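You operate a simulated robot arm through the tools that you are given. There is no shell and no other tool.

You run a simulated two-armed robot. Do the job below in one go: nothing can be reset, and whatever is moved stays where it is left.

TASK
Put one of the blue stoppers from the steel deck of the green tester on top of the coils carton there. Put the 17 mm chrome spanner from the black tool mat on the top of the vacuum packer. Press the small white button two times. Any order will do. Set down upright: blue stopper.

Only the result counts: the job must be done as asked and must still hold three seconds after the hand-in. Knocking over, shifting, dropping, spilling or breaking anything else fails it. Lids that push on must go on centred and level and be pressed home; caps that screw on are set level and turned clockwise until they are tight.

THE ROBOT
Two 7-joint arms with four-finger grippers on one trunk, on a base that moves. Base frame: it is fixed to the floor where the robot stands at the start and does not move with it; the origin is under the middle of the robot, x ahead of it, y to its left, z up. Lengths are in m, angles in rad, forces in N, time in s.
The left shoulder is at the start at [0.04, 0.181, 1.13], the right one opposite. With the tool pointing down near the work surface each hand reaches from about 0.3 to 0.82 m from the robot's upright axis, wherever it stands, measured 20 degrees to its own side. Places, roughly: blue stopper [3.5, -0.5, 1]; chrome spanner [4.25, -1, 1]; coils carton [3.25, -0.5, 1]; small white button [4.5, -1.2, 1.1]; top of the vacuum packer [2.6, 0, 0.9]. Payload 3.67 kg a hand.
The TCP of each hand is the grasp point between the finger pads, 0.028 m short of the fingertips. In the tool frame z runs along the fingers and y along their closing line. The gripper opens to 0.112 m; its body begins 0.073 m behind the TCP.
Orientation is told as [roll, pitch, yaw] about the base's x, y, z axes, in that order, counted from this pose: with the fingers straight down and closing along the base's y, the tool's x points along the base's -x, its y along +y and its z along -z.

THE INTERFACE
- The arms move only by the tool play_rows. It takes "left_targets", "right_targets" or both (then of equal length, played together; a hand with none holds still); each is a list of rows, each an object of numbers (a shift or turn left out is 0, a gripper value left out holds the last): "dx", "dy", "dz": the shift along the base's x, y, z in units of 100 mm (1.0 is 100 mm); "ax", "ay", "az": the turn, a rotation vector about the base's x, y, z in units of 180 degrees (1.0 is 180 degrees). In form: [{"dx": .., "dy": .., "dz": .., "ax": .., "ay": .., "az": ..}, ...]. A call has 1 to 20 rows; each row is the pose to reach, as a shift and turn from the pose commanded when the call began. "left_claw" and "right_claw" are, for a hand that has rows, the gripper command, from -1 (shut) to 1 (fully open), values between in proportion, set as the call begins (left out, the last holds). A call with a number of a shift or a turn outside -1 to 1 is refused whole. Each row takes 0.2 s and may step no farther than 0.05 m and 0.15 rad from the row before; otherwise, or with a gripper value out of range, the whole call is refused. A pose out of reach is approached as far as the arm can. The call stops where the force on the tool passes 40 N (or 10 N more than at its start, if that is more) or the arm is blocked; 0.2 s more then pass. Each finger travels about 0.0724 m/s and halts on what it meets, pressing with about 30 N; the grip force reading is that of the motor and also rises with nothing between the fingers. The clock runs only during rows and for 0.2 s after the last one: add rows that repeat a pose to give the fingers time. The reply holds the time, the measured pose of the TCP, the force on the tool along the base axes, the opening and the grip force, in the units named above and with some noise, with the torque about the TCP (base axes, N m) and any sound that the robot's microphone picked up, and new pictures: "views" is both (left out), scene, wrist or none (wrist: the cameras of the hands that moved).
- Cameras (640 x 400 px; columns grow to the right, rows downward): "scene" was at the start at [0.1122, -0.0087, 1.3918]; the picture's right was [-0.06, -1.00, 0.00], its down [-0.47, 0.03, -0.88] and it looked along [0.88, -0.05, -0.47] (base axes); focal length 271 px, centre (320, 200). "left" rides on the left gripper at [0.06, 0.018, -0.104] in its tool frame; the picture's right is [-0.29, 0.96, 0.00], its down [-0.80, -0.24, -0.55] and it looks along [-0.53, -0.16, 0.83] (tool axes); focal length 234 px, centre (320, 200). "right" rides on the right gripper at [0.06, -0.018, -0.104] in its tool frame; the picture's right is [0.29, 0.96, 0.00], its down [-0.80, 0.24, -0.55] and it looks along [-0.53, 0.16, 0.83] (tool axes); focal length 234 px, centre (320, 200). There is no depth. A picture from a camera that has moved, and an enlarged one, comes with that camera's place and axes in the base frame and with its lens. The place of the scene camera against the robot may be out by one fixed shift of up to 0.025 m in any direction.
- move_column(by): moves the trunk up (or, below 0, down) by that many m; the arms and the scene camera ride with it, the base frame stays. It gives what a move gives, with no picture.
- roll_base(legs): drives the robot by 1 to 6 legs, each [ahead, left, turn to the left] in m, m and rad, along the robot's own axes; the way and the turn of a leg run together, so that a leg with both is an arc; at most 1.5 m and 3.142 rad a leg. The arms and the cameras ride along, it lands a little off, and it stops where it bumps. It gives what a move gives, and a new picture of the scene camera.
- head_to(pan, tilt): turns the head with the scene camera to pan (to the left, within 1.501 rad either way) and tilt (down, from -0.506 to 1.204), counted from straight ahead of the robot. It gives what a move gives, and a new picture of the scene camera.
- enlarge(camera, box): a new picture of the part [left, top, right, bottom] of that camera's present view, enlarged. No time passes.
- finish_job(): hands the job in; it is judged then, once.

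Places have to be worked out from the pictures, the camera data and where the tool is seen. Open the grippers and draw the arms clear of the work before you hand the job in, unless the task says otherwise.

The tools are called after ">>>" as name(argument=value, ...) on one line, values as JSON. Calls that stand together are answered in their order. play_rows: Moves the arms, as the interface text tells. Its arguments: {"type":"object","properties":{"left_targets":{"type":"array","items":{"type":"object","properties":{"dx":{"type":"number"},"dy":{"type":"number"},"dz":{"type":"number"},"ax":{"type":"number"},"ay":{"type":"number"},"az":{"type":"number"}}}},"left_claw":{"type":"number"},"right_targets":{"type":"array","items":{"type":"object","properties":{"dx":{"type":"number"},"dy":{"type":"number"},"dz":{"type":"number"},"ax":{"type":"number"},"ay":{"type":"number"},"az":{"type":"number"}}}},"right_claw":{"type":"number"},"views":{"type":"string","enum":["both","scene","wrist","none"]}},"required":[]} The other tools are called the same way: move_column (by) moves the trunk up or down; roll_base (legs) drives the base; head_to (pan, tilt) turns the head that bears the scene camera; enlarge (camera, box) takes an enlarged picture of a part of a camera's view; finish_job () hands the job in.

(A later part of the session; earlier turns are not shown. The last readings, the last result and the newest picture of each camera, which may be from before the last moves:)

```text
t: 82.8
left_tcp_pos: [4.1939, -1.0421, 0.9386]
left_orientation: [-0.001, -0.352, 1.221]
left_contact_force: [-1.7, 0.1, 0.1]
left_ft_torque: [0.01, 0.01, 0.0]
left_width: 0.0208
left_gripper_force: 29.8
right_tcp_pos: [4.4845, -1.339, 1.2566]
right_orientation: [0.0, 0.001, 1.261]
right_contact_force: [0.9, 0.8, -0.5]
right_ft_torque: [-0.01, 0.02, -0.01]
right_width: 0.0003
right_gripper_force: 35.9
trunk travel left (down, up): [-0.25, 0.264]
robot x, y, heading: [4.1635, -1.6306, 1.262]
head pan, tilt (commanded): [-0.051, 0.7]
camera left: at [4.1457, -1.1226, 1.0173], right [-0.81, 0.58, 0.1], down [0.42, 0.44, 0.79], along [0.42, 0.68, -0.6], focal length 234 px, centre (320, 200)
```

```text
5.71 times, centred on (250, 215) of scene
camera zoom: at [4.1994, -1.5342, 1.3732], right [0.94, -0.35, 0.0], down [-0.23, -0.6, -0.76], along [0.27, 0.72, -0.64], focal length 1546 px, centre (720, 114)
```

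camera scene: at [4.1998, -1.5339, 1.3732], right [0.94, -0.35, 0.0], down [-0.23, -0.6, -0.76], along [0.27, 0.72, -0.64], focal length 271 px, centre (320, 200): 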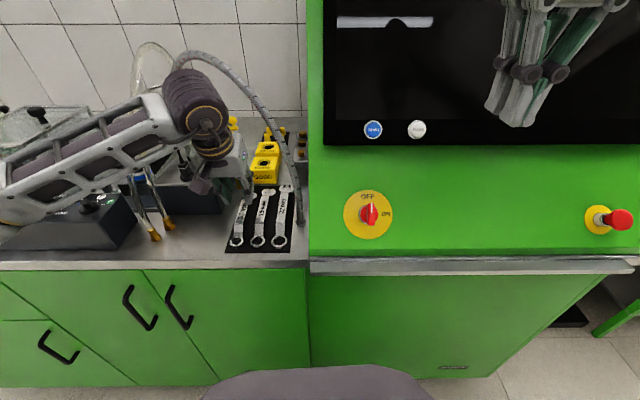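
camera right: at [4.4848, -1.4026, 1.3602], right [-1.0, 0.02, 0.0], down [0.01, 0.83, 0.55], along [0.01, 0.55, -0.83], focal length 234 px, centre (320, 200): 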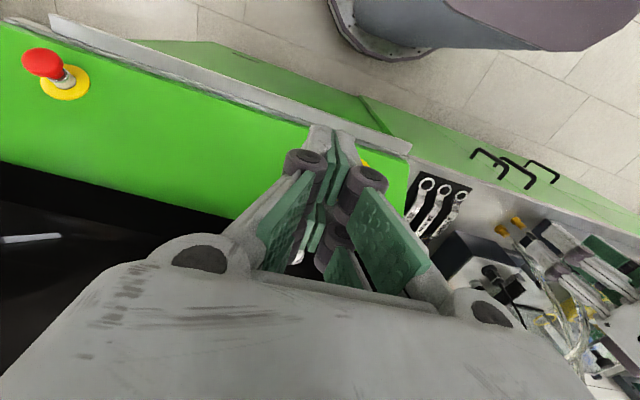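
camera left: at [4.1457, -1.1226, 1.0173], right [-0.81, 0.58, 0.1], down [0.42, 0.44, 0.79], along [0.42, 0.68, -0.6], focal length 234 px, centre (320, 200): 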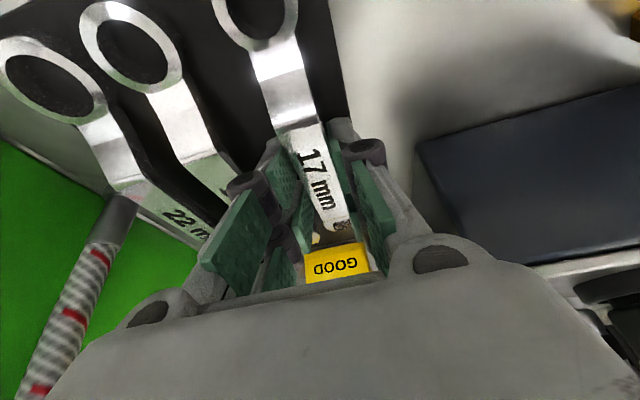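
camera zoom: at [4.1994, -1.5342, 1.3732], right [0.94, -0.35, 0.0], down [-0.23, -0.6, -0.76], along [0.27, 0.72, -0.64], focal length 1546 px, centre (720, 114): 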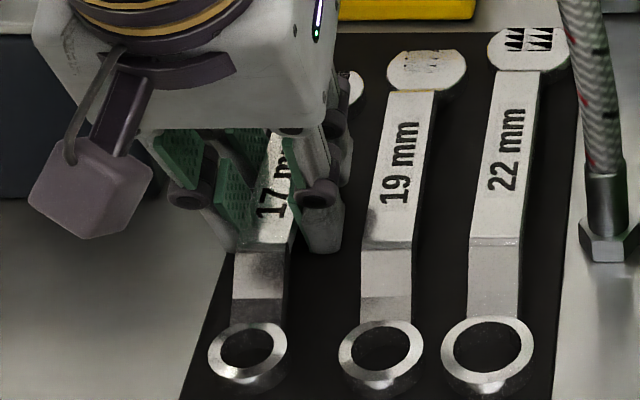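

The claw holds the shaft at 20.8 mm. I lift 3 cm straight up and check.

>>> play_rows(left_targets=[{"dz": 0.1}, {"dz": 0.2}, {"dz": 0.3}, {"dz": 0.3}], views="both")

>>> enlarge(camera="scene", box=[180, 150, 300, 250])

```text
t: 83.8
left_tcp_pos: [4.1914, -1.0424, 0.9709]
left_orientation: [0.0, -0.35, 1.22]
left_contact_force: [1.0, 0.0, -2.4]
left_ft_torque: [-0.04, -0.02, -0.02]
left_width: 0.0208
left_gripper_force: 29.9
right_tcp_pos: [4.4838, -1.3377, 1.2566]
right_orientation: [-0.001, -0.001, 1.262]
right_contact_force: [-0.1, 0.9, 0.1]
right_ft_torque: [-0.01, -0.03, 0.01]
right_width: 0.0001
right_gripper_force: 35.9
trunk travel left (down, up): [-0.25, 0.264]
robot x, y, heading: [4.1645, -1.6295, 1.26]
head pan, tilt (commanded): [-0.051, 0.7]
camera scene: at [4.1996, -1.534, 1.3732], right [0.94, -0.35, 0.0], down [-0.23, -0.6, -0.76], along [0.27, 0.72, -0.64], focal length 271 px, centre (320, 200)
camera left: at [4.1442, -1.1222, 1.0486], right [-0.81, 0.58, 0.1], down [0.42, 0.44, 0.79], along [0.42, 0.68, -0.6], focal length 234 px, centre (320, 200)
```

scene: 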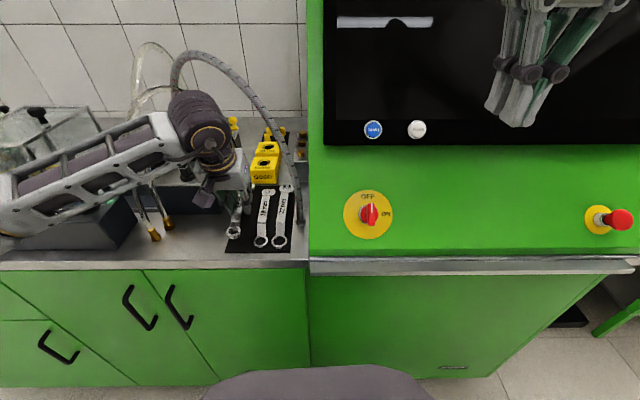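
left: 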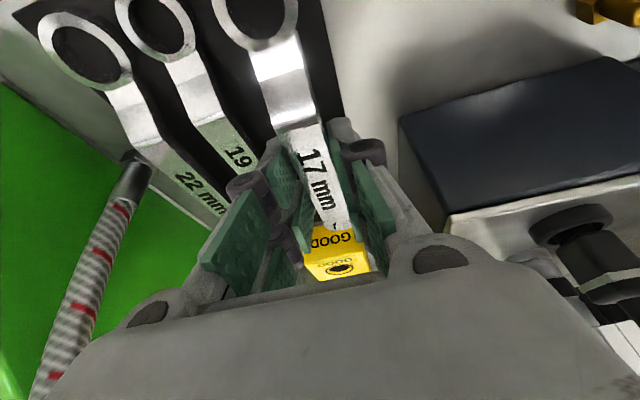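

```text
4.00 times, centred on (240, 200) of scene
camera zoom: at [4.1996, -1.534, 1.3732], right [0.94, -0.35, 0.0], down [-0.23, -0.6, -0.76], along [0.27, 0.72, -0.64], focal length 1082 px, centre (640, 200)
```

zoom: 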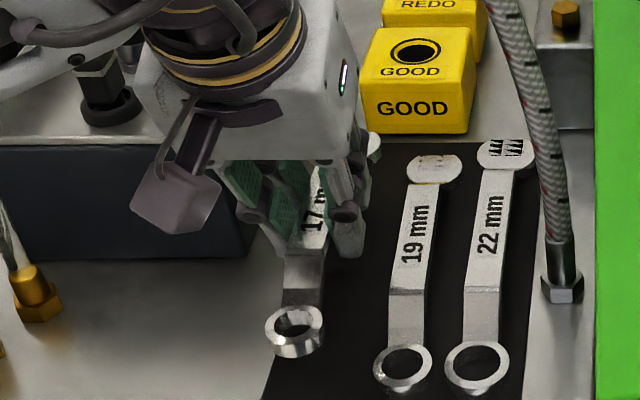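

The spanner is lifted level and the others are undisturbed. I lift a bit more and draw it back toward the robot.

>>> play_rows(left_targets=[{"dz": 0.2}, {"dz": 0.4}, {"dx": -0.1, "dy": -0.3, "dz": 0.5}, {"dx": -0.2, "dy": -0.6, "dz": 0.6}, {"dx": -0.33, "dy": -0.94, "dz": 0.7}], views="scene")

>>> play_rows(left_targets=[{"dx": -0.1, "dy": -0.3}, {"dx": -0.2, "dy": -0.6, "dz": 0.1}], views="wrist")

```text
t: 85.0
left_tcp_pos: [4.1581, -1.1338, 1.0397]
left_orientation: [0.0, -0.351, 1.222]
left_contact_force: [0.8, -0.4, -0.5]
left_ft_torque: [-0.01, 0.05, 0.03]
left_width: 0.0211
left_gripper_force: 29.9
right_tcp_pos: [4.4843, -1.3396, 1.2568]
right_orientation: [0.001, -0.004, 1.261]
right_contact_force: [-0.6, -0.1, 0.3]
right_ft_torque: [0.01, 0.03, 0.01]
right_width: 0.0
right_gripper_force: 35.6
trunk travel left (down, up): [-0.25, 0.264]
robot x, y, heading: [4.1604, -1.6285, 1.262]
head pan, tilt (commanded): [-0.051, 0.7]
camera scene: at [4.1991, -1.5351, 1.3733], right [0.94, -0.35, 0.0], down [-0.23, -0.6, -0.77], along [0.27, 0.72, -0.64], focal length 271 px, centre (320, 200)
```

scene: 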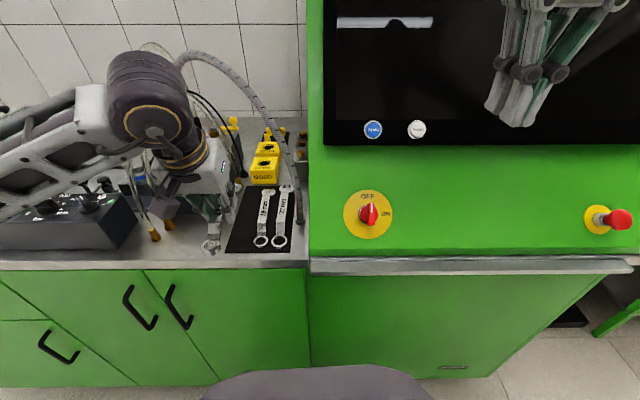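

```text
t: 85.6
left_tcp_pos: [4.1378, -1.1955, 1.0512]
left_orientation: [0.001, -0.351, 1.221]
left_contact_force: [0.3, 0.3, -1.3]
left_ft_torque: [-0.02, 0.01, -0.03]
left_width: 0.0211
left_gripper_force: 30.0
right_tcp_pos: [4.485, -1.339, 1.2565]
right_orientation: [0.002, -0.001, 1.262]
right_contact_force: [0.4, 0.3, 0.5]
right_ft_torque: [0.0, -0.02, 0.01]
right_width: 0.0
right_gripper_force: 35.6
trunk travel left (down, up): [-0.25, 0.264]
robot x, y, heading: [4.1625, -1.6312, 1.265]
head pan, tilt (commanded): [-0.051, 0.7]
camera left: at [4.0889, -1.2758, 1.1293], right [-0.81, 0.58, 0.1], down [0.42, 0.44, 0.79], along [0.42, 0.68, -0.6], focal length 234 px, centre (320, 200)
```

left: 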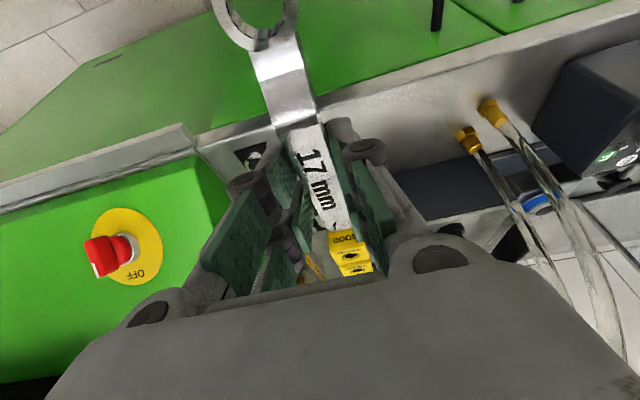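

The spanner is held well. I back away from the tester and side-step left toward the vacuum packer.

>>> roll_base(legs=[[-0.3, 0, 0], [0, 0.9, 0], [0, 0.8, 0]])

>>> head_to(pan=0.3, tilt=0.55)

```text
t: 96.1
left_tcp_pos: [2.4396, -0.9486, 1.0502]
left_orientation: [-0.002, -0.35, 1.226]
left_contact_force: [0.1, -0.3, -1.5]
left_ft_torque: [-0.02, -0.02, 0.01]
left_width: 0.0212
left_gripper_force: 30.1
right_tcp_pos: [2.7864, -1.0913, 1.2588]
right_orientation: [0.001, -0.002, 1.267]
right_contact_force: [0.5, -0.5, -0.2]
right_ft_torque: [0.01, -0.01, -0.03]
right_width: 0.0
right_gripper_force: 35.6
trunk travel left (down, up): [-0.25, 0.264]
robot x, y, heading: [2.4641, -1.3894, 1.263]
head pan, tilt (commanded): [-0.051, 0.7]
camera scene: at [2.5031, -1.2883, 1.3732], right [0.94, -0.35, 0.0], down [-0.22, -0.6, -0.76], along [0.27, 0.72, -0.64], focal length 271 px, centre (320, 200)
```

scene: 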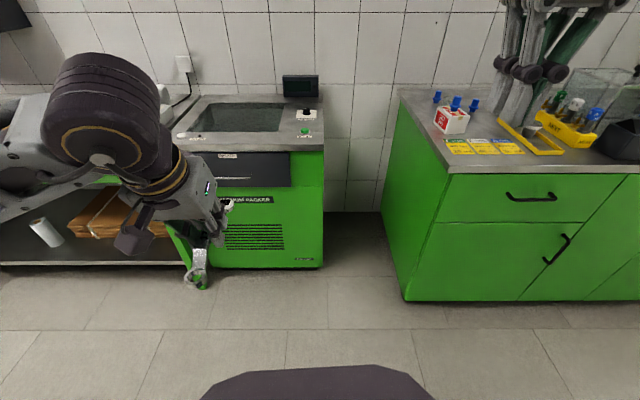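

```text
t: 96.9
left_tcp_pos: [2.4389, -0.9496, 1.0507]
left_orientation: [0.001, -0.35, 1.227]
left_contact_force: [-0.8, -0.2, -0.5]
left_ft_torque: [-0.01, 0.01, 0.03]
left_width: 0.0215
left_gripper_force: 30.1
right_tcp_pos: [2.7872, -1.0913, 1.2558]
right_orientation: [0.001, -0.002, 1.268]
right_contact_force: [0.3, -1.0, -0.1]
right_ft_torque: [0.01, 0.06, -0.03]
right_width: 0.0001
right_gripper_force: 36.2
trunk travel left (down, up): [-0.25, 0.264]
robot x, y, heading: [2.4681, -1.3827, 1.268]
head pan, tilt (commanded): [0.3, 0.55]
camera scene: at [2.4745, -1.2783, 1.3863], right [1.0, 0.0, 0.0], down [0.0, -0.52, -0.85], along [0.0, 0.85, -0.52], focal length 271 px, centre (320, 200)
```

scene: 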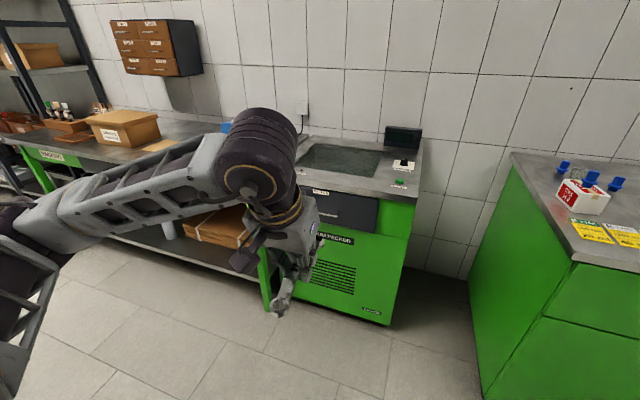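

The stopper still stands on the carton. I enlarge the packer top to find a free spot.

>>> enlarge(camera="scene", box=[280, 110, 440, 210])

```text
4.00 times, centred on (360, 160) of scene
camera zoom: at [2.4745, -1.2783, 1.3863], right [1.0, 0.0, 0.0], down [0.0, -0.52, -0.85], along [0.0, 0.85, -0.52], focal length 1082 px, centre (160, 360)
```

zoom: 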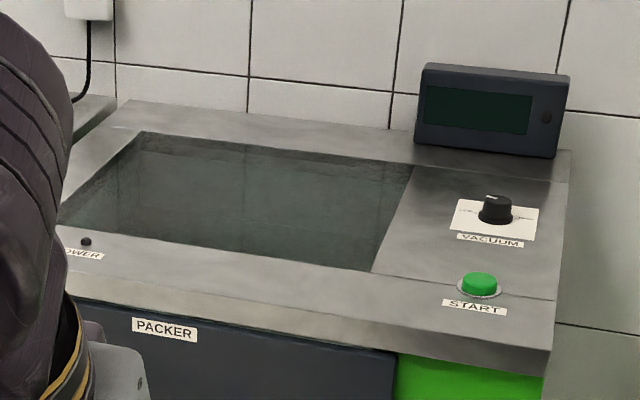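

The packer's right strip, between the recessed chamber (edge u≈2.66) and the START button/VACUUM knob (u≈2.76), has a window about 7 cm wide for the spanner lying front-to-back. I raise the hand slightly and drive in closer.

>>> play_rows(left_targets=[{"dz": 0.2}, {"dz": 0.4}, {"dz": 0.5}], views="none")

>>> roll_base(legs=[[0.35, -0.09, -0.008]])

>>> head_to(pan=0.15, tilt=0.7)

```text
t: 97.7
left_tcp_pos: [2.4404, -0.9488, 1.1013]
left_orientation: [0.0, -0.35, 1.228]
left_contact_force: [0.3, -0.4, -0.5]
left_ft_torque: [-0.04, 0.02, -0.03]
left_width: 0.0211
left_gripper_force: 29.6
right_tcp_pos: [2.7873, -1.0905, 1.2561]
right_orientation: [0.0, -0.003, 1.267]
right_contact_force: [-0.1, -0.3, -0.2]
right_ft_torque: [0.0, -0.02, -0.04]
right_width: 0.0
right_gripper_force: 35.8
trunk travel left (down, up): [-0.25, 0.264]
robot x, y, heading: [2.4673, -1.387, 1.265]
head pan, tilt (commanded): [0.3, 0.55]
```

```text
t: 100.1
left_tcp_pos: [2.6404, -0.6329, 1.1009]
left_orientation: [0.0, -0.35, 1.215]
left_contact_force: [-0.8, 0.0, -1.0]
left_ft_torque: [-0.01, 0.01, 0.0]
left_width: 0.0211
left_gripper_force: 30.1
right_tcp_pos: [2.9864, -0.7788, 1.2568]
right_orientation: [0.001, -0.001, 1.256]
right_contact_force: [0.0, -0.4, -1.3]
right_ft_torque: [-0.01, -0.02, -0.01]
right_width: 0.0003
right_gripper_force: 35.6
trunk travel left (down, up): [-0.25, 0.264]
robot x, y, heading: [2.6619, -1.0699, 1.256]
head pan, tilt (commanded): [0.3, 0.55]
camera scene: at [2.6708, -0.9623, 1.3863], right [1.0, -0.02, 0.0], down [-0.01, -0.52, -0.85], along [0.01, 0.85, -0.52], focal length 271 px, centre (320, 200)
```

scene: 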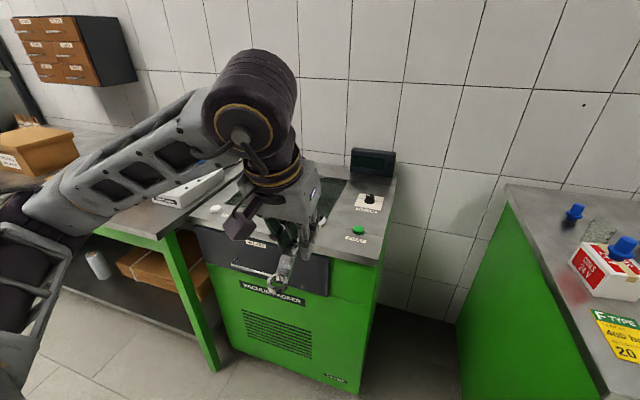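

```text
t: 100.8
left_tcp_pos: [2.6402, -0.6329, 1.0999]
left_orientation: [0.001, -0.35, 1.215]
left_contact_force: [0.4, -0.5, -1.7]
left_ft_torque: [-0.04, 0.01, -0.03]
left_width: 0.0212
left_gripper_force: 30.2
right_tcp_pos: [2.9846, -0.7795, 1.2566]
right_orientation: [0.0, -0.002, 1.257]
right_contact_force: [0.1, -0.1, 1.0]
right_ft_torque: [0.0, 0.01, 0.03]
right_width: 0.0002
right_gripper_force: 35.5
trunk travel left (down, up): [-0.25, 0.264]
robot x, y, heading: [2.6626, -1.0711, 1.253]
head pan, tilt (commanded): [0.15, 0.7]
camera scene: at [2.6833, -0.9684, 1.3732], right [0.99, -0.16, 0.0], down [-0.11, -0.64, -0.76], along [0.13, 0.75, -0.64], focal length 271 px, centre (320, 200)
```

scene: 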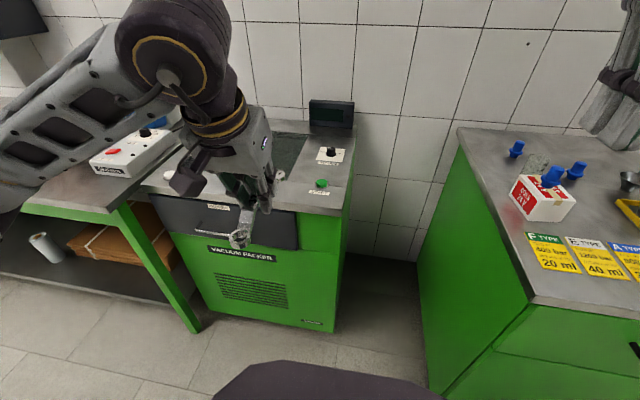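

There is enough space; I drive 12 cm further in and view the packer top through the left wrist camera.

>>> roll_base(legs=[[0.12, 0, 0]])

>>> enlarge(camera="left", box=[0, 0, 640, 400])

>>> enlarge(camera="scene", box=[220, 90, 380, 250])

```text
t: 102.1
left_tcp_pos: [2.6758, -0.5184, 1.1005]
left_orientation: [-0.001, -0.352, 1.215]
left_contact_force: [0.3, -0.4, -2.2]
left_ft_torque: [-0.01, 0.03, -0.02]
left_width: 0.0213
left_gripper_force: 29.6
right_tcp_pos: [3.0234, -0.6671, 1.2575]
right_orientation: [-0.001, -0.001, 1.255]
right_contact_force: [0.0, -0.6, -0.7]
right_ft_torque: [0.01, 0.01, 0.0]
right_width: 0.0002
right_gripper_force: 35.5
trunk travel left (down, up): [-0.25, 0.264]
robot x, y, heading: [2.7038, -0.9549, 1.262]
head pan, tilt (commanded): [0.15, 0.7]
camera scene: at [2.7201, -0.8549, 1.3732], right [0.99, -0.16, 0.0], down [-0.11, -0.64, -0.76], along [0.13, 0.75, -0.64], focal length 271 px, centre (320, 200)
```

scene: 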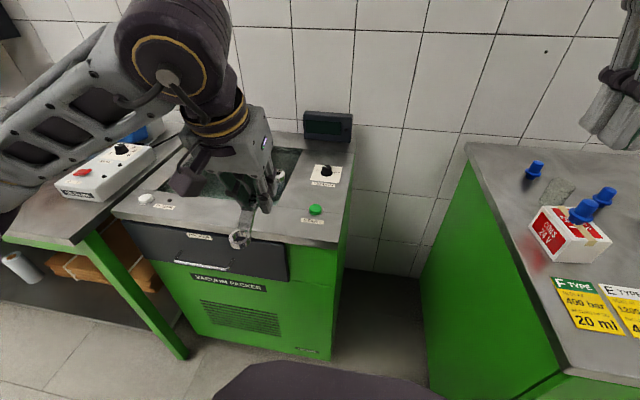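

```text
1.00 times, centred on (320, 200) of left (not enlarged: the box is as wide or as high as the picture)
camera zoom: at [2.6282, -0.5997, 1.1794], right [-0.8, 0.59, 0.1], down [0.42, 0.44, 0.79], along [0.42, 0.68, -0.6], focal length 234 px, centre (320, 200)
```

zoom: 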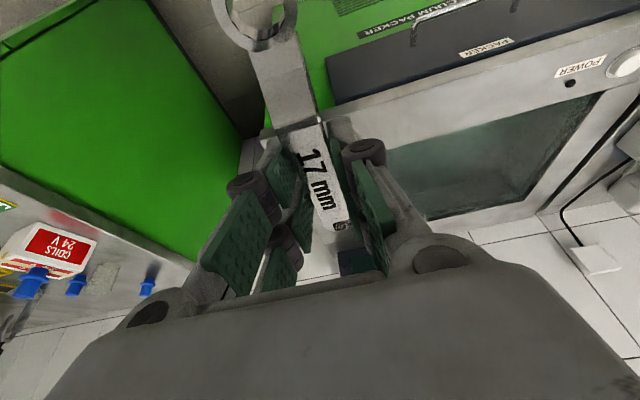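

```text
2.50 times, centred on (300, 170) of scene
camera zoom: at [2.7201, -0.8549, 1.3732], right [0.99, -0.16, 0.0], down [-0.11, -0.64, -0.76], along [0.13, 0.75, -0.64], focal length 676 px, centre (370, 275)
```

zoom: 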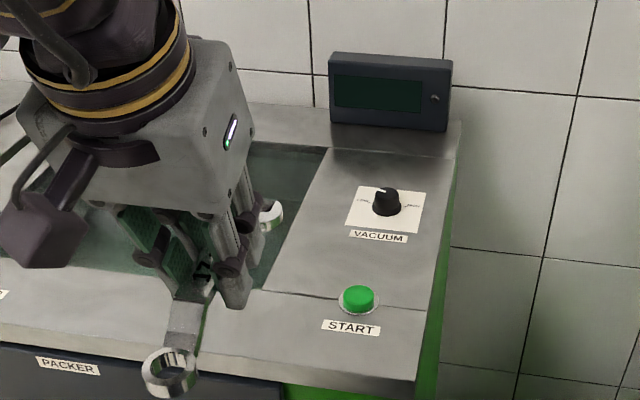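

The window on the right strip lies around u=2.706, between chamber edge and START/VACUUM labels. I carry the spanner forward over it, staying high.

>>> play_rows(left_targets=[{"dx": 0.12, "dy": 0.33}, {"dx": 0.23, "dy": 0.66}, {"dx": 0.34, "dy": 1.0}], views="none")

>>> play_rows(left_targets=[{"dx": 0.12, "dy": 0.33}, {"dx": 0.23, "dy": 0.66}, {"dx": 0.34, "dy": 1.0}, {"dx": 0.34, "dy": 1.0}], views="both")

>>> enlarge(camera="scene", box=[220, 90, 380, 250])

```text
t: 102.9
left_tcp_pos: [2.7097, -0.417, 1.1014]
left_orientation: [0.0, -0.349, 1.215]
left_contact_force: [0.3, 0.6, -1.1]
left_ft_torque: [-0.03, -0.01, 0.01]
left_width: 0.0212
left_gripper_force: 29.8
right_tcp_pos: [3.0222, -0.6655, 1.2562]
right_orientation: [-0.001, -0.001, 1.257]
right_contact_force: [0.3, -0.5, 0.4]
right_ft_torque: [-0.02, -0.01, -0.04]
right_width: 0.0001
right_gripper_force: 35.6
trunk travel left (down, up): [-0.25, 0.264]
robot x, y, heading: [2.6988, -0.9571, 1.258]
head pan, tilt (commanded): [0.15, 0.7]
```

```text
t: 103.9
left_tcp_pos: [2.7456, -0.3202, 1.1009]
left_orientation: [0.0, -0.35, 1.214]
left_contact_force: [-0.4, 0.2, -0.4]
left_ft_torque: [-0.02, 0.03, -0.01]
left_width: 0.0213
left_gripper_force: 30.4
right_tcp_pos: [3.0218, -0.6659, 1.2563]
right_orientation: [-0.001, -0.002, 1.257]
right_contact_force: [0.1, -0.3, -0.5]
right_ft_torque: [0.02, -0.01, 0.0]
right_width: 0.0
right_gripper_force: 35.5
trunk travel left (down, up): [-0.25, 0.264]
robot x, y, heading: [2.6992, -0.9521, 1.258]
head pan, tilt (commanded): [0.15, 0.7]
camera scene: at [2.7198, -0.8551, 1.3732], right [0.99, -0.16, 0.0], down [-0.11, -0.64, -0.76], along [0.13, 0.75, -0.64], focal length 271 px, centre (320, 200)
camera left: at [2.6971, -0.4, 1.178], right [-0.8, 0.59, 0.1], down [0.42, 0.44, 0.79], along [0.42, 0.68, -0.6], focal length 234 px, centre (320, 200)
```

scene: 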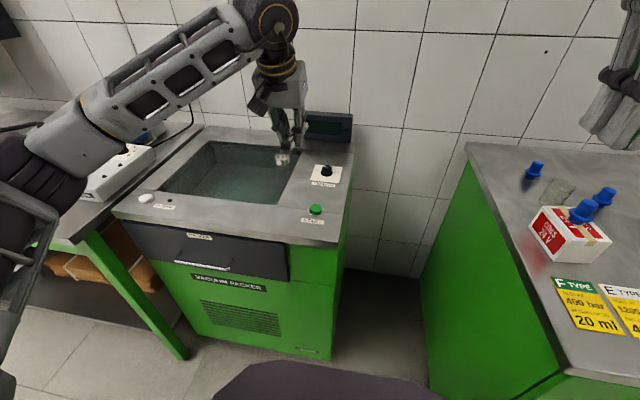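
left: 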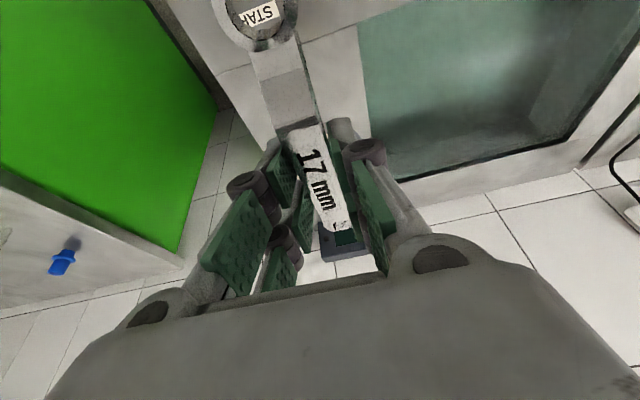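

```text
2.50 times, centred on (300, 170) of scene
camera zoom: at [2.7198, -0.8551, 1.3732], right [0.99, -0.16, 0.0], down [-0.11, -0.64, -0.76], along [0.13, 0.75, -0.64], focal length 676 px, centre (370, 275)
```

zoom: 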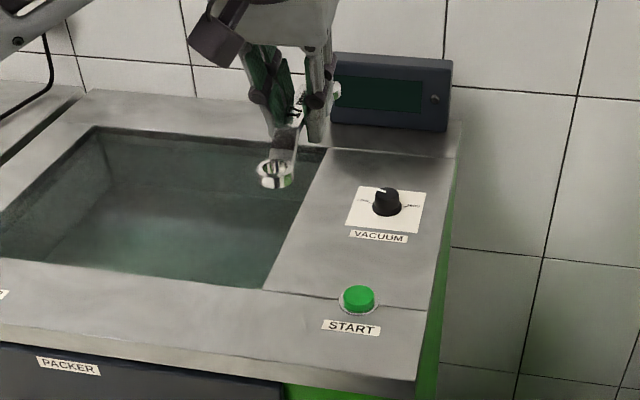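

The chamber is an open recessed basin; the right strip is solid steel. I shift 2.5 cm further back and lower to about z 1.0.

>>> play_rows(left_targets=[{"dx": 0.04, "dy": 0.12}, {"dx": 0.08, "dy": 0.24, "dz": -0.2}, {"dx": 0.08, "dy": 0.24, "dz": -0.5}, {"dx": 0.08, "dy": 0.24, "dz": -0.8}, {"dx": 0.08, "dy": 0.24, "dz": -1.0}, {"dx": 0.08, "dy": 0.24, "dz": -1.0}], views="both")

>>> enlarge(camera="scene", box=[240, 100, 380, 240])

>>> enlarge(camera="left", box=[160, 0, 420, 200])

```text
t: 105.3
left_tcp_pos: [2.7541, -0.294, 0.9999]
left_orientation: [0.0, -0.349, 1.215]
left_contact_force: [0.3, 0.6, -1.8]
left_ft_torque: [-0.01, 0.02, 0.01]
left_width: 0.021
left_gripper_force: 30.1
right_tcp_pos: [3.0224, -0.6662, 1.2557]
right_orientation: [0.0, -0.001, 1.257]
right_contact_force: [0.6, -0.5, 0.2]
right_ft_torque: [0.04, -0.03, -0.02]
right_width: 0.0
right_gripper_force: 35.6
trunk travel left (down, up): [-0.25, 0.264]
robot x, y, heading: [2.6977, -0.9546, 1.257]
head pan, tilt (commanded): [0.15, 0.7]
camera scene: at [2.7203, -0.855, 1.3732], right [0.99, -0.16, 0.0], down [-0.11, -0.64, -0.76], along [0.13, 0.75, -0.64], focal length 271 px, centre (320, 200)
camera left: at [2.7054, -0.3752, 1.0779], right [-0.8, 0.59, 0.1], down [0.42, 0.44, 0.79], along [0.42, 0.68, -0.6], focal length 234 px, centre (320, 200)
```

scene: 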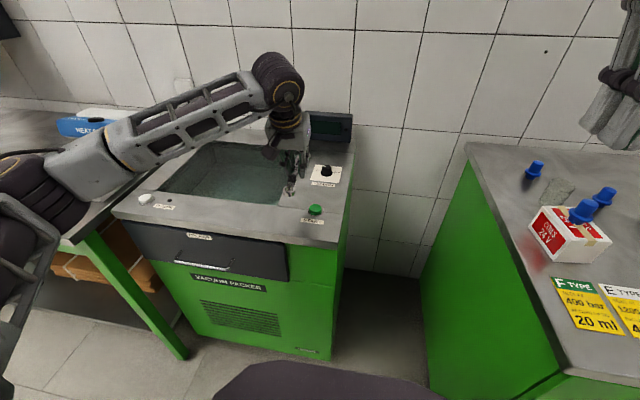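
left: 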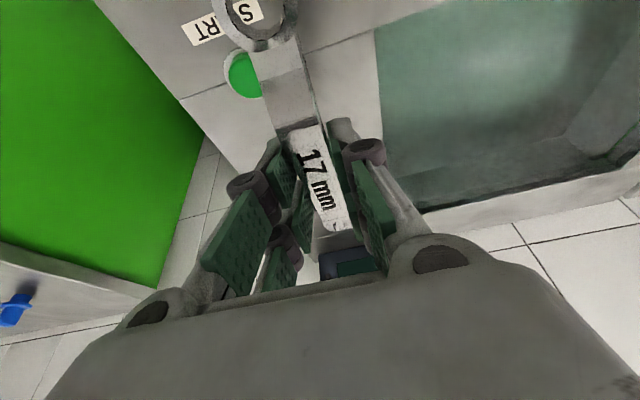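

```text
2.86 times, centred on (310, 170) of scene
camera zoom: at [2.7203, -0.855, 1.3732], right [0.99, -0.16, 0.0], down [-0.11, -0.64, -0.76], along [0.13, 0.75, -0.64], focal length 773 px, centre (349, 286)
```

zoom: 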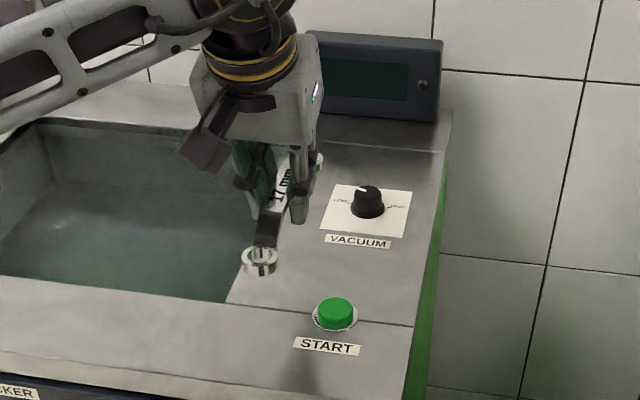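

```text
2.00 times, centred on (290, 100) of left
camera zoom: at [2.7054, -0.3752, 1.0779], right [-0.8, 0.59, 0.1], down [0.42, 0.44, 0.79], along [0.42, 0.68, -0.6], focal length 468 px, centre (380, 400)
```

zoom: 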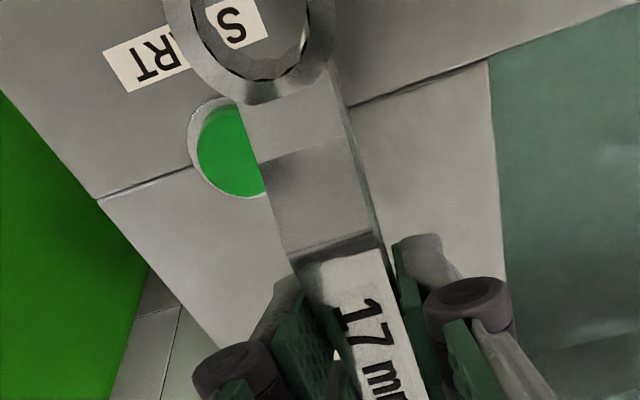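

Comparing scene and wrist views, the packer top is lower than assumed (z≈0.85), and the free window is centred about 17 mm further left. I shift accordingly (and 4.5 cm further back) and lower to z 0.95.

>>> play_rows(left_targets=[{"dy": 0.24}, {"dy": 0.48}, {"dy": 0.48, "dz": -0.2}, {"dy": 0.48, "dz": -0.4}, {"dy": 0.48, "dz": -0.5}, {"dy": 0.48, "dz": -0.5}], views="both")

>>> enlarge(camera="scene", box=[240, 100, 380, 240])

>>> enlarge(camera="left", box=[160, 0, 420, 200])

```text
t: 106.7
left_tcp_pos: [2.752, -0.2477, 0.9499]
left_orientation: [-0.001, -0.351, 1.214]
left_contact_force: [-0.5, 0.5, -0.9]
left_ft_torque: [0.02, 0.02, 0.07]
left_width: 0.0212
left_gripper_force: 30.6
right_tcp_pos: [3.0221, -0.6662, 1.257]
right_orientation: [0.002, -0.002, 1.258]
right_contact_force: [-0.4, -0.1, -0.6]
right_ft_torque: [0.0, 0.02, -0.01]
right_width: 0.0
right_gripper_force: 36.1
trunk travel left (down, up): [-0.25, 0.264]
robot x, y, heading: [2.7013, -0.951, 1.259]
head pan, tilt (commanded): [0.15, 0.7]
camera scene: at [2.7202, -0.8549, 1.3732], right [0.99, -0.16, 0.0], down [-0.11, -0.64, -0.76], along [0.13, 0.75, -0.64], focal length 271 px, centre (320, 200)
camera left: at [2.7036, -0.3283, 1.0276], right [-0.8, 0.59, 0.1], down [0.42, 0.44, 0.79], along [0.42, 0.68, -0.6], focal length 234 px, centre (320, 200)
```

scene: 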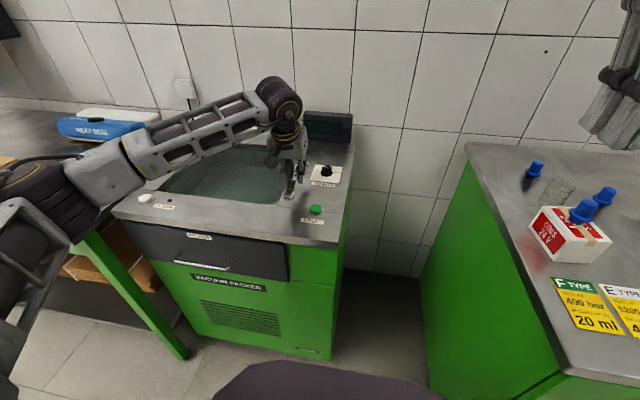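
left: 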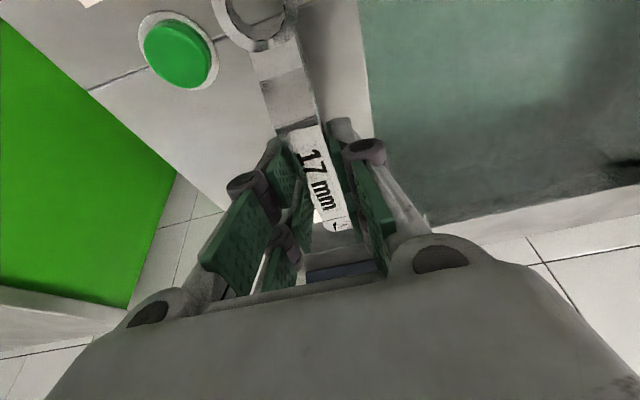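

```text
2.86 times, centred on (310, 170) of scene
camera zoom: at [2.7202, -0.8549, 1.3732], right [0.99, -0.16, 0.0], down [-0.11, -0.64, -0.76], along [0.13, 0.75, -0.64], focal length 773 px, centre (349, 286)
```

zoom: 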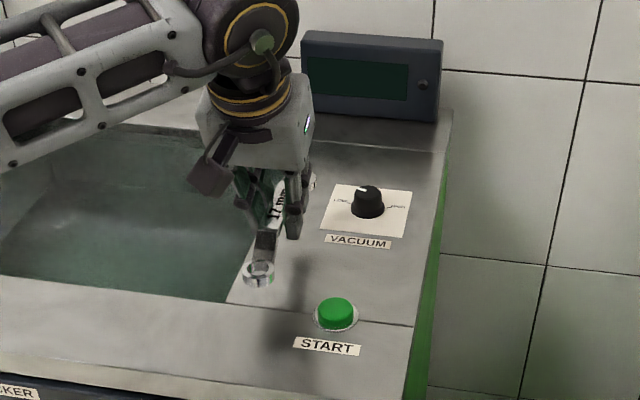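

```text
2.00 times, centred on (290, 100) of left
camera zoom: at [2.7036, -0.3283, 1.0276], right [-0.8, 0.59, 0.1], down [0.42, 0.44, 0.79], along [0.42, 0.68, -0.6], focal length 468 px, centre (380, 400)
```

zoom: 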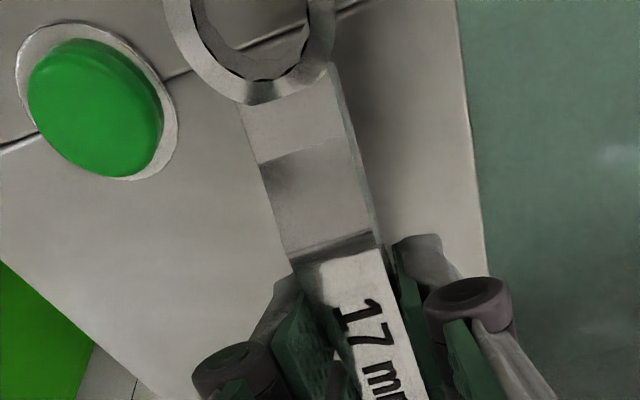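

The spanner is centred in the free window (about 47 mm to the chamber edge, 43 mm to the START button rim). I lower further toward the surface.

>>> play_rows(left_targets=[{"dz": -0.15}, {"dz": -0.3}, {"dz": -0.4}, {"dz": -0.4}], views="none")

>>> enlarge(camera="scene", box=[260, 140, 360, 230])

>>> enlarge(camera="left", box=[160, 0, 420, 200])

```text
t: 107.7
left_tcp_pos: [2.7522, -0.2486, 0.9102]
left_orientation: [0.0, -0.353, 1.215]
left_contact_force: [0.5, -0.4, -1.2]
left_ft_torque: [-0.04, 0.0, -0.04]
left_width: 0.0213
left_gripper_force: 30.2
right_tcp_pos: [3.0224, -0.6662, 1.2573]
right_orientation: [-0.001, -0.001, 1.256]
right_contact_force: [0.2, 0.0, 0.1]
right_ft_torque: [0.0, 0.0, 0.01]
right_width: 0.0
right_gripper_force: 36.1
trunk travel left (down, up): [-0.25, 0.264]
robot x, y, heading: [2.6985, -0.9524, 1.256]
head pan, tilt (commanded): [0.15, 0.7]
```

```text
4.44 times, centred on (310, 185) of scene
camera zoom: at [2.7202, -0.8549, 1.3732], right [0.99, -0.16, 0.0], down [-0.11, -0.64, -0.76], along [0.13, 0.75, -0.64], focal length 1203 px, centre (364, 267)
```

zoom: 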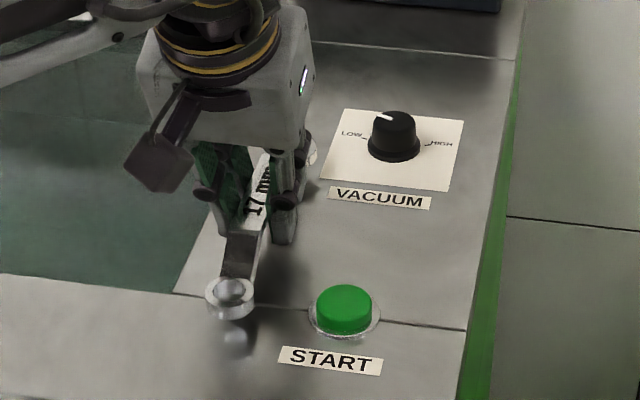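

```text
2.00 times, centred on (290, 100) of left
camera zoom: at [2.7042, -0.3278, 0.9886], right [-0.8, 0.59, 0.1], down [0.42, 0.44, 0.79], along [0.42, 0.68, -0.6], focal length 468 px, centre (380, 400)
```

zoom: 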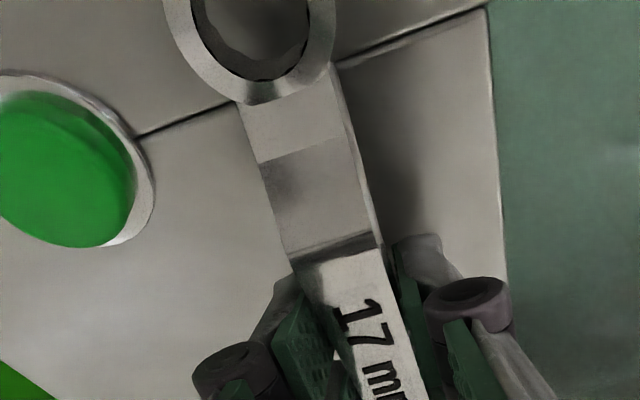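

The ring's reflection shows about 15-20 mm left. I keep lowering in small steps.

>>> play_rows(left_targets=[{"dz": -0.05}, {"dz": -0.1}, {"dz": -0.1}], views="none")

>>> play_rows(left_targets=[{"dz": -0.04}, {"dz": -0.04}], views="none")

>>> enlarge(camera="scene", box=[260, 140, 360, 230])

```text
t: 108.5
left_tcp_pos: [2.7524, -0.2477, 0.9004]
left_orientation: [-0.001, -0.351, 1.215]
left_contact_force: [-0.6, -0.4, -1.2]
left_ft_torque: [-0.03, 0.0, 0.01]
left_width: 0.0208
left_gripper_force: 30.0
right_tcp_pos: [3.0218, -0.666, 1.2557]
right_orientation: [0.002, -0.002, 1.257]
right_contact_force: [0.1, 0.2, 0.2]
right_ft_torque: [-0.02, 0.01, 0.0]
right_width: 0.0
right_gripper_force: 35.7
trunk travel left (down, up): [-0.25, 0.264]
robot x, y, heading: [2.6988, -0.955, 1.261]
head pan, tilt (commanded): [0.15, 0.7]
```

```text
t: 109.1
left_tcp_pos: [2.7538, -0.2483, 0.8959]
left_orientation: [-0.001, -0.35, 1.215]
left_contact_force: [0.6, -0.6, -0.7]
left_ft_torque: [-0.06, -0.01, -0.04]
left_width: 0.0215
left_gripper_force: 30.4
right_tcp_pos: [3.0227, -0.6648, 1.2568]
right_orientation: [0.0, -0.002, 1.257]
right_contact_force: [1.0, 0.2, -0.2]
right_ft_torque: [0.01, -0.03, 0.01]
right_width: 0.0
right_gripper_force: 35.6
trunk travel left (down, up): [-0.25, 0.264]
robot x, y, heading: [2.6992, -0.9545, 1.256]
head pan, tilt (commanded): [0.15, 0.7]
```

```text
4.44 times, centred on (310, 185) of scene
camera zoom: at [2.7202, -0.8549, 1.3732], right [0.99, -0.16, 0.0], down [-0.11, -0.64, -0.76], along [0.13, 0.75, -0.64], focal length 1203 px, centre (364, 267)
```

zoom: 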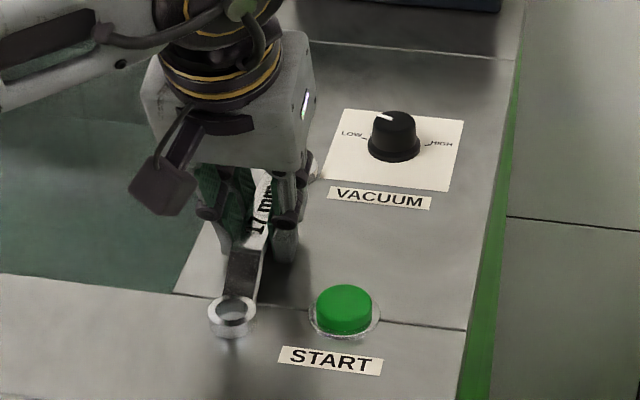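

Close to the surface; I continue with 2-3 mm steps.

>>> play_rows(left_targets=[{"dz": -0.03}, {"dz": -0.03}], views="none")

>>> play_rows(left_targets=[{"dz": -0.02}, {"dz": -0.02}], views="none")

```text
t: 109.7
left_tcp_pos: [2.7523, -0.2484, 0.896]
left_orientation: [-0.001, -0.358, 1.216]
left_contact_force: [0.0, 0.7, 16.3]
left_ft_torque: [-0.09, 0.05, 0.0]
left_width: 0.021
left_gripper_force: 29.7
right_tcp_pos: [3.0218, -0.6677, 1.2569]
right_orientation: [0.0, -0.003, 1.256]
right_contact_force: [-0.2, -0.3, 1.3]
right_ft_torque: [-0.02, 0.0, -0.03]
right_width: 0.0002
right_gripper_force: 35.7
trunk travel left (down, up): [-0.25, 0.264]
robot x, y, heading: [2.7016, -0.9549, 1.257]
head pan, tilt (commanded): [0.15, 0.7]
```

```text
t: 110.3
left_tcp_pos: [2.7521, -0.2487, 0.8948]
left_orientation: [-0.002, -0.36, 1.217]
left_contact_force: [0.0, 6.0, 31.1]
left_ft_torque: [0.82, -0.26, 0.02]
left_width: 0.0212
left_gripper_force: 29.9
right_tcp_pos: [3.0217, -0.6682, 1.2582]
right_orientation: [0.0, -0.005, 1.257]
right_contact_force: [-0.6, 0.0, 0.6]
right_ft_torque: [-0.01, -0.01, 0.0]
right_width: 0.0
right_gripper_force: 35.2
trunk travel left (down, up): [-0.25, 0.264]
robot x, y, heading: [2.6949, -0.9533, 1.256]
head pan, tilt (commanded): [0.15, 0.7]
```

Contact with the packer top. I relieve the pressure by 3 mm and look.

>>> play_rows(left_targets=[{"dz": 0.03}, {"dz": 0.03}], views="both")

>>> enlarge(camera="scene", box=[260, 140, 360, 230])

>>> enlarge(camera="left", box=[160, 0, 420, 200])

```text
t: 110.9
left_tcp_pos: [2.7539, -0.2493, 0.8952]
left_orientation: [0.0, -0.352, 1.216]
left_contact_force: [1.5, 7.0, 22.1]
left_ft_torque: [1.15, -0.41, 0.03]
left_width: 0.0213
left_gripper_force: 29.8
right_tcp_pos: [3.0226, -0.6676, 1.2566]
right_orientation: [0.0, -0.004, 1.257]
right_contact_force: [0.8, 0.0, -0.1]
right_ft_torque: [0.0, -0.01, 0.03]
right_width: 0.0
right_gripper_force: 34.9
trunk travel left (down, up): [-0.25, 0.264]
robot x, y, heading: [2.7011, -0.9562, 1.253]
head pan, tilt (commanded): [0.15, 0.7]
camera scene: at [2.7202, -0.8565, 1.3733], right [0.99, -0.16, 0.0], down [-0.11, -0.63, -0.77], along [0.13, 0.76, -0.64], focal length 271 px, centre (320, 200)
camera left: at [2.7045, -0.329, 0.9733], right [-0.8, 0.59, 0.1], down [0.42, 0.44, 0.8], along [0.42, 0.68, -0.6], focal length 234 px, centre (320, 200)
```

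scene: 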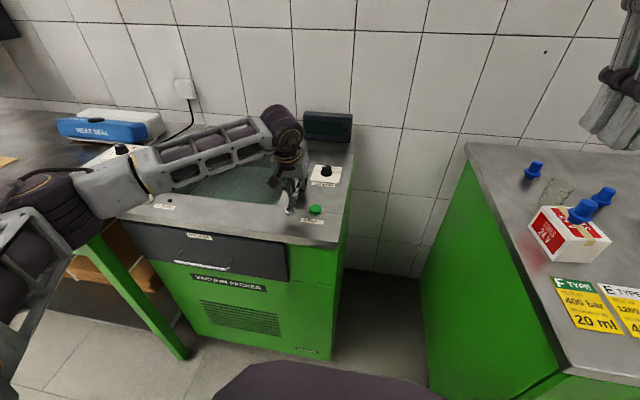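
left: 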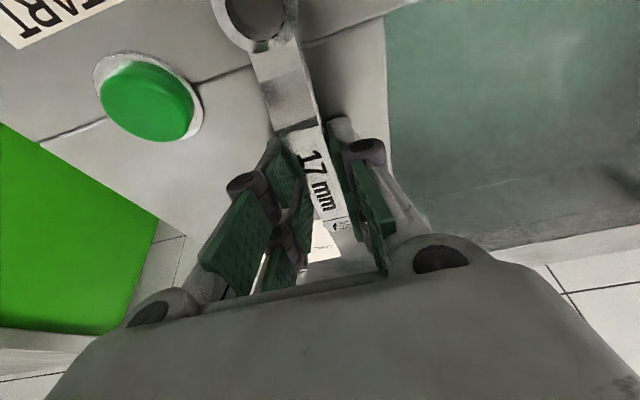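

```text
4.44 times, centred on (310, 185) of scene
camera zoom: at [2.7202, -0.8565, 1.3733], right [0.99, -0.16, 0.0], down [-0.11, -0.63, -0.77], along [0.13, 0.76, -0.64], focal length 1203 px, centre (364, 267)
```

zoom: 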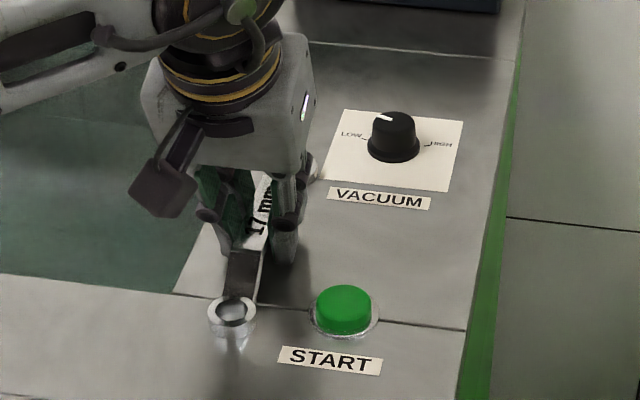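

```text
2.00 times, centred on (290, 100) of left
camera zoom: at [2.7045, -0.329, 0.9733], right [-0.8, 0.59, 0.1], down [0.42, 0.44, 0.8], along [0.42, 0.68, -0.6], focal length 468 px, centre (380, 400)
```

zoom: 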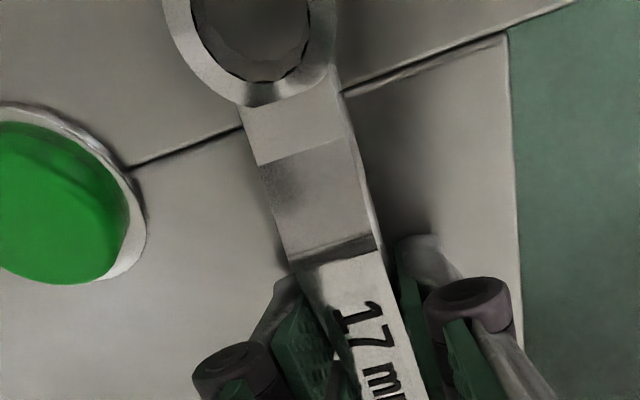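

Still 22 N; I raise another 2 mm in small steps to unload before opening.

>>> play_rows(left_targets=[{"dz": 0.015}, {"dz": 0.015}], views="none")

```text
t: 111.5
left_tcp_pos: [2.7522, -0.2493, 0.8958]
left_orientation: [0.002, -0.349, 1.214]
left_contact_force: [3.8, 2.9, 9.5]
left_ft_torque: [0.79, -0.32, -0.09]
left_width: 0.021
left_gripper_force: 30.0
right_tcp_pos: [3.0221, -0.6664, 1.2576]
right_orientation: [-0.002, -0.002, 1.256]
right_contact_force: [-0.1, 0.2, 1.0]
right_ft_torque: [0.03, -0.02, -0.03]
right_width: 0.0
right_gripper_force: 35.5
trunk travel left (down, up): [-0.25, 0.264]
robot x, y, heading: [2.6992, -0.9558, 1.256]
head pan, tilt (commanded): [0.15, 0.7]
```

Residual load is about 10 N. I ease 1 mm more and open the claw to release the spanner.

>>> play_rows(left_targets=[{"dz": 0.01}, {"dz": 0.01}], views="none")

>>> play_rows(left_targets=[{"dz": 0}, {"dz": 0}, {"dz": 0}], left_claw=-0.4, views="both")

>>> enlarge(camera="scene", box=[260, 140, 360, 230])

>>> enlarge(camera="left", box=[160, 0, 420, 260])

```text
t: 112.1
left_tcp_pos: [2.7529, -0.2491, 0.8958]
left_orientation: [0.002, -0.347, 1.217]
left_contact_force: [0.1, -0.2, -1.2]
left_ft_torque: [-0.04, 0.05, -0.02]
left_width: 0.021
left_gripper_force: 29.8
right_tcp_pos: [3.0228, -0.6656, 1.2579]
right_orientation: [0.001, -0.003, 1.257]
right_contact_force: [0.6, 0.0, 0.2]
right_ft_torque: [0.01, 0.0, 0.03]
right_width: 0.0
right_gripper_force: 36.1
trunk travel left (down, up): [-0.25, 0.264]
robot x, y, heading: [2.7017, -0.9557, 1.257]
head pan, tilt (commanded): [0.15, 0.7]
```

```text
t: 112.9
left_tcp_pos: [2.7523, -0.2469, 0.8967]
left_orientation: [0.0, -0.35, 1.218]
left_contact_force: [-1.1, 0.0, 0.1]
left_ft_torque: [0.01, 0.0, -0.02]
left_width: 0.0337
left_gripper_force: 0.2
right_tcp_pos: [3.0214, -0.6665, 1.2562]
right_orientation: [0.001, -0.001, 1.257]
right_contact_force: [0.1, -0.2, -0.1]
right_ft_torque: [0.0, 0.0, -0.01]
right_width: 0.0002
right_gripper_force: 35.5
trunk travel left (down, up): [-0.25, 0.264]
robot x, y, heading: [2.7007, -0.9571, 1.258]
head pan, tilt (commanded): [0.15, 0.7]
camera scene: at [2.7202, -0.855, 1.3732], right [0.99, -0.16, 0.0], down [-0.11, -0.64, -0.76], along [0.13, 0.75, -0.64], focal length 271 px, centre (320, 200)
camera left: at [2.704, -0.328, 0.9756], right [-0.8, 0.59, 0.1], down [0.42, 0.44, 0.79], along [0.42, 0.68, -0.6], focal length 234 px, centre (320, 200)
```

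scene: 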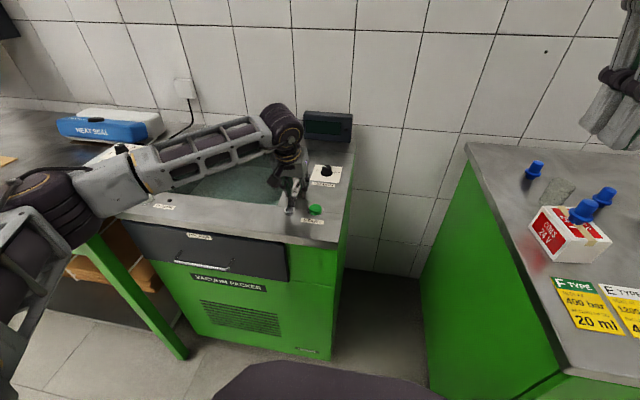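
left: 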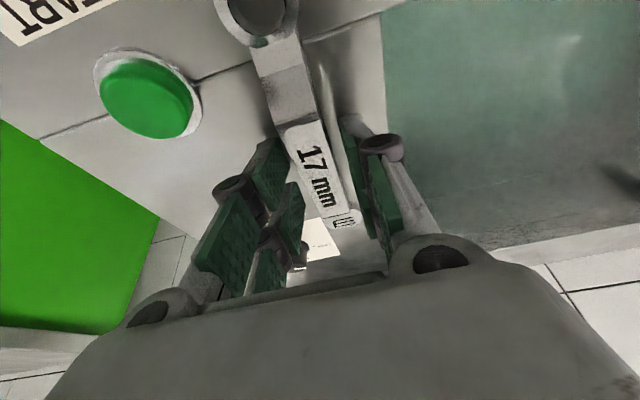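

```text
4.44 times, centred on (310, 185) of scene
camera zoom: at [2.7202, -0.855, 1.3732], right [0.99, -0.16, 0.0], down [-0.11, -0.64, -0.76], along [0.13, 0.75, -0.64], focal length 1203 px, centre (364, 267)
```

zoom: 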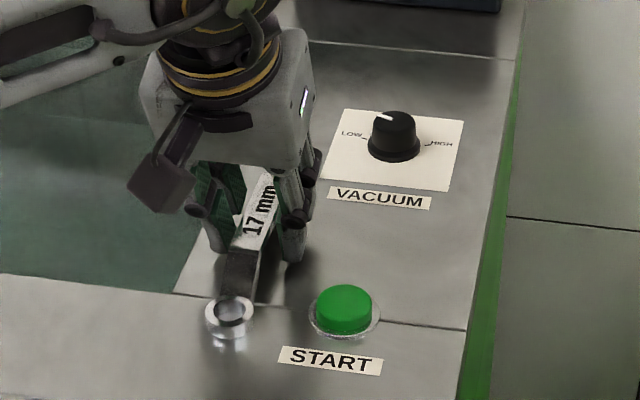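

```text
1.54 times, centred on (290, 130) of left
camera zoom: at [2.704, -0.328, 0.9756], right [-0.8, 0.59, 0.1], down [0.42, 0.44, 0.79], along [0.42, 0.68, -0.6], focal length 360 px, centre (366, 308)
```

zoom: 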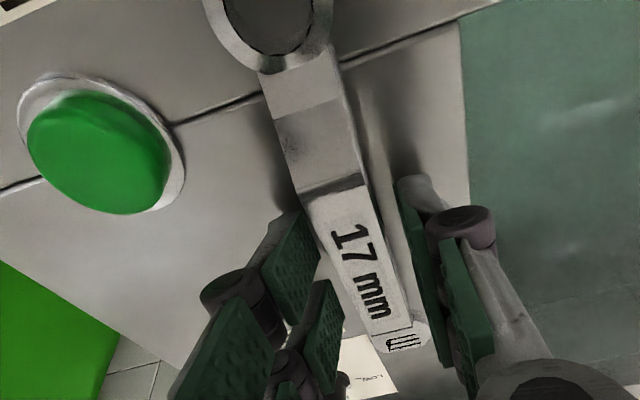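

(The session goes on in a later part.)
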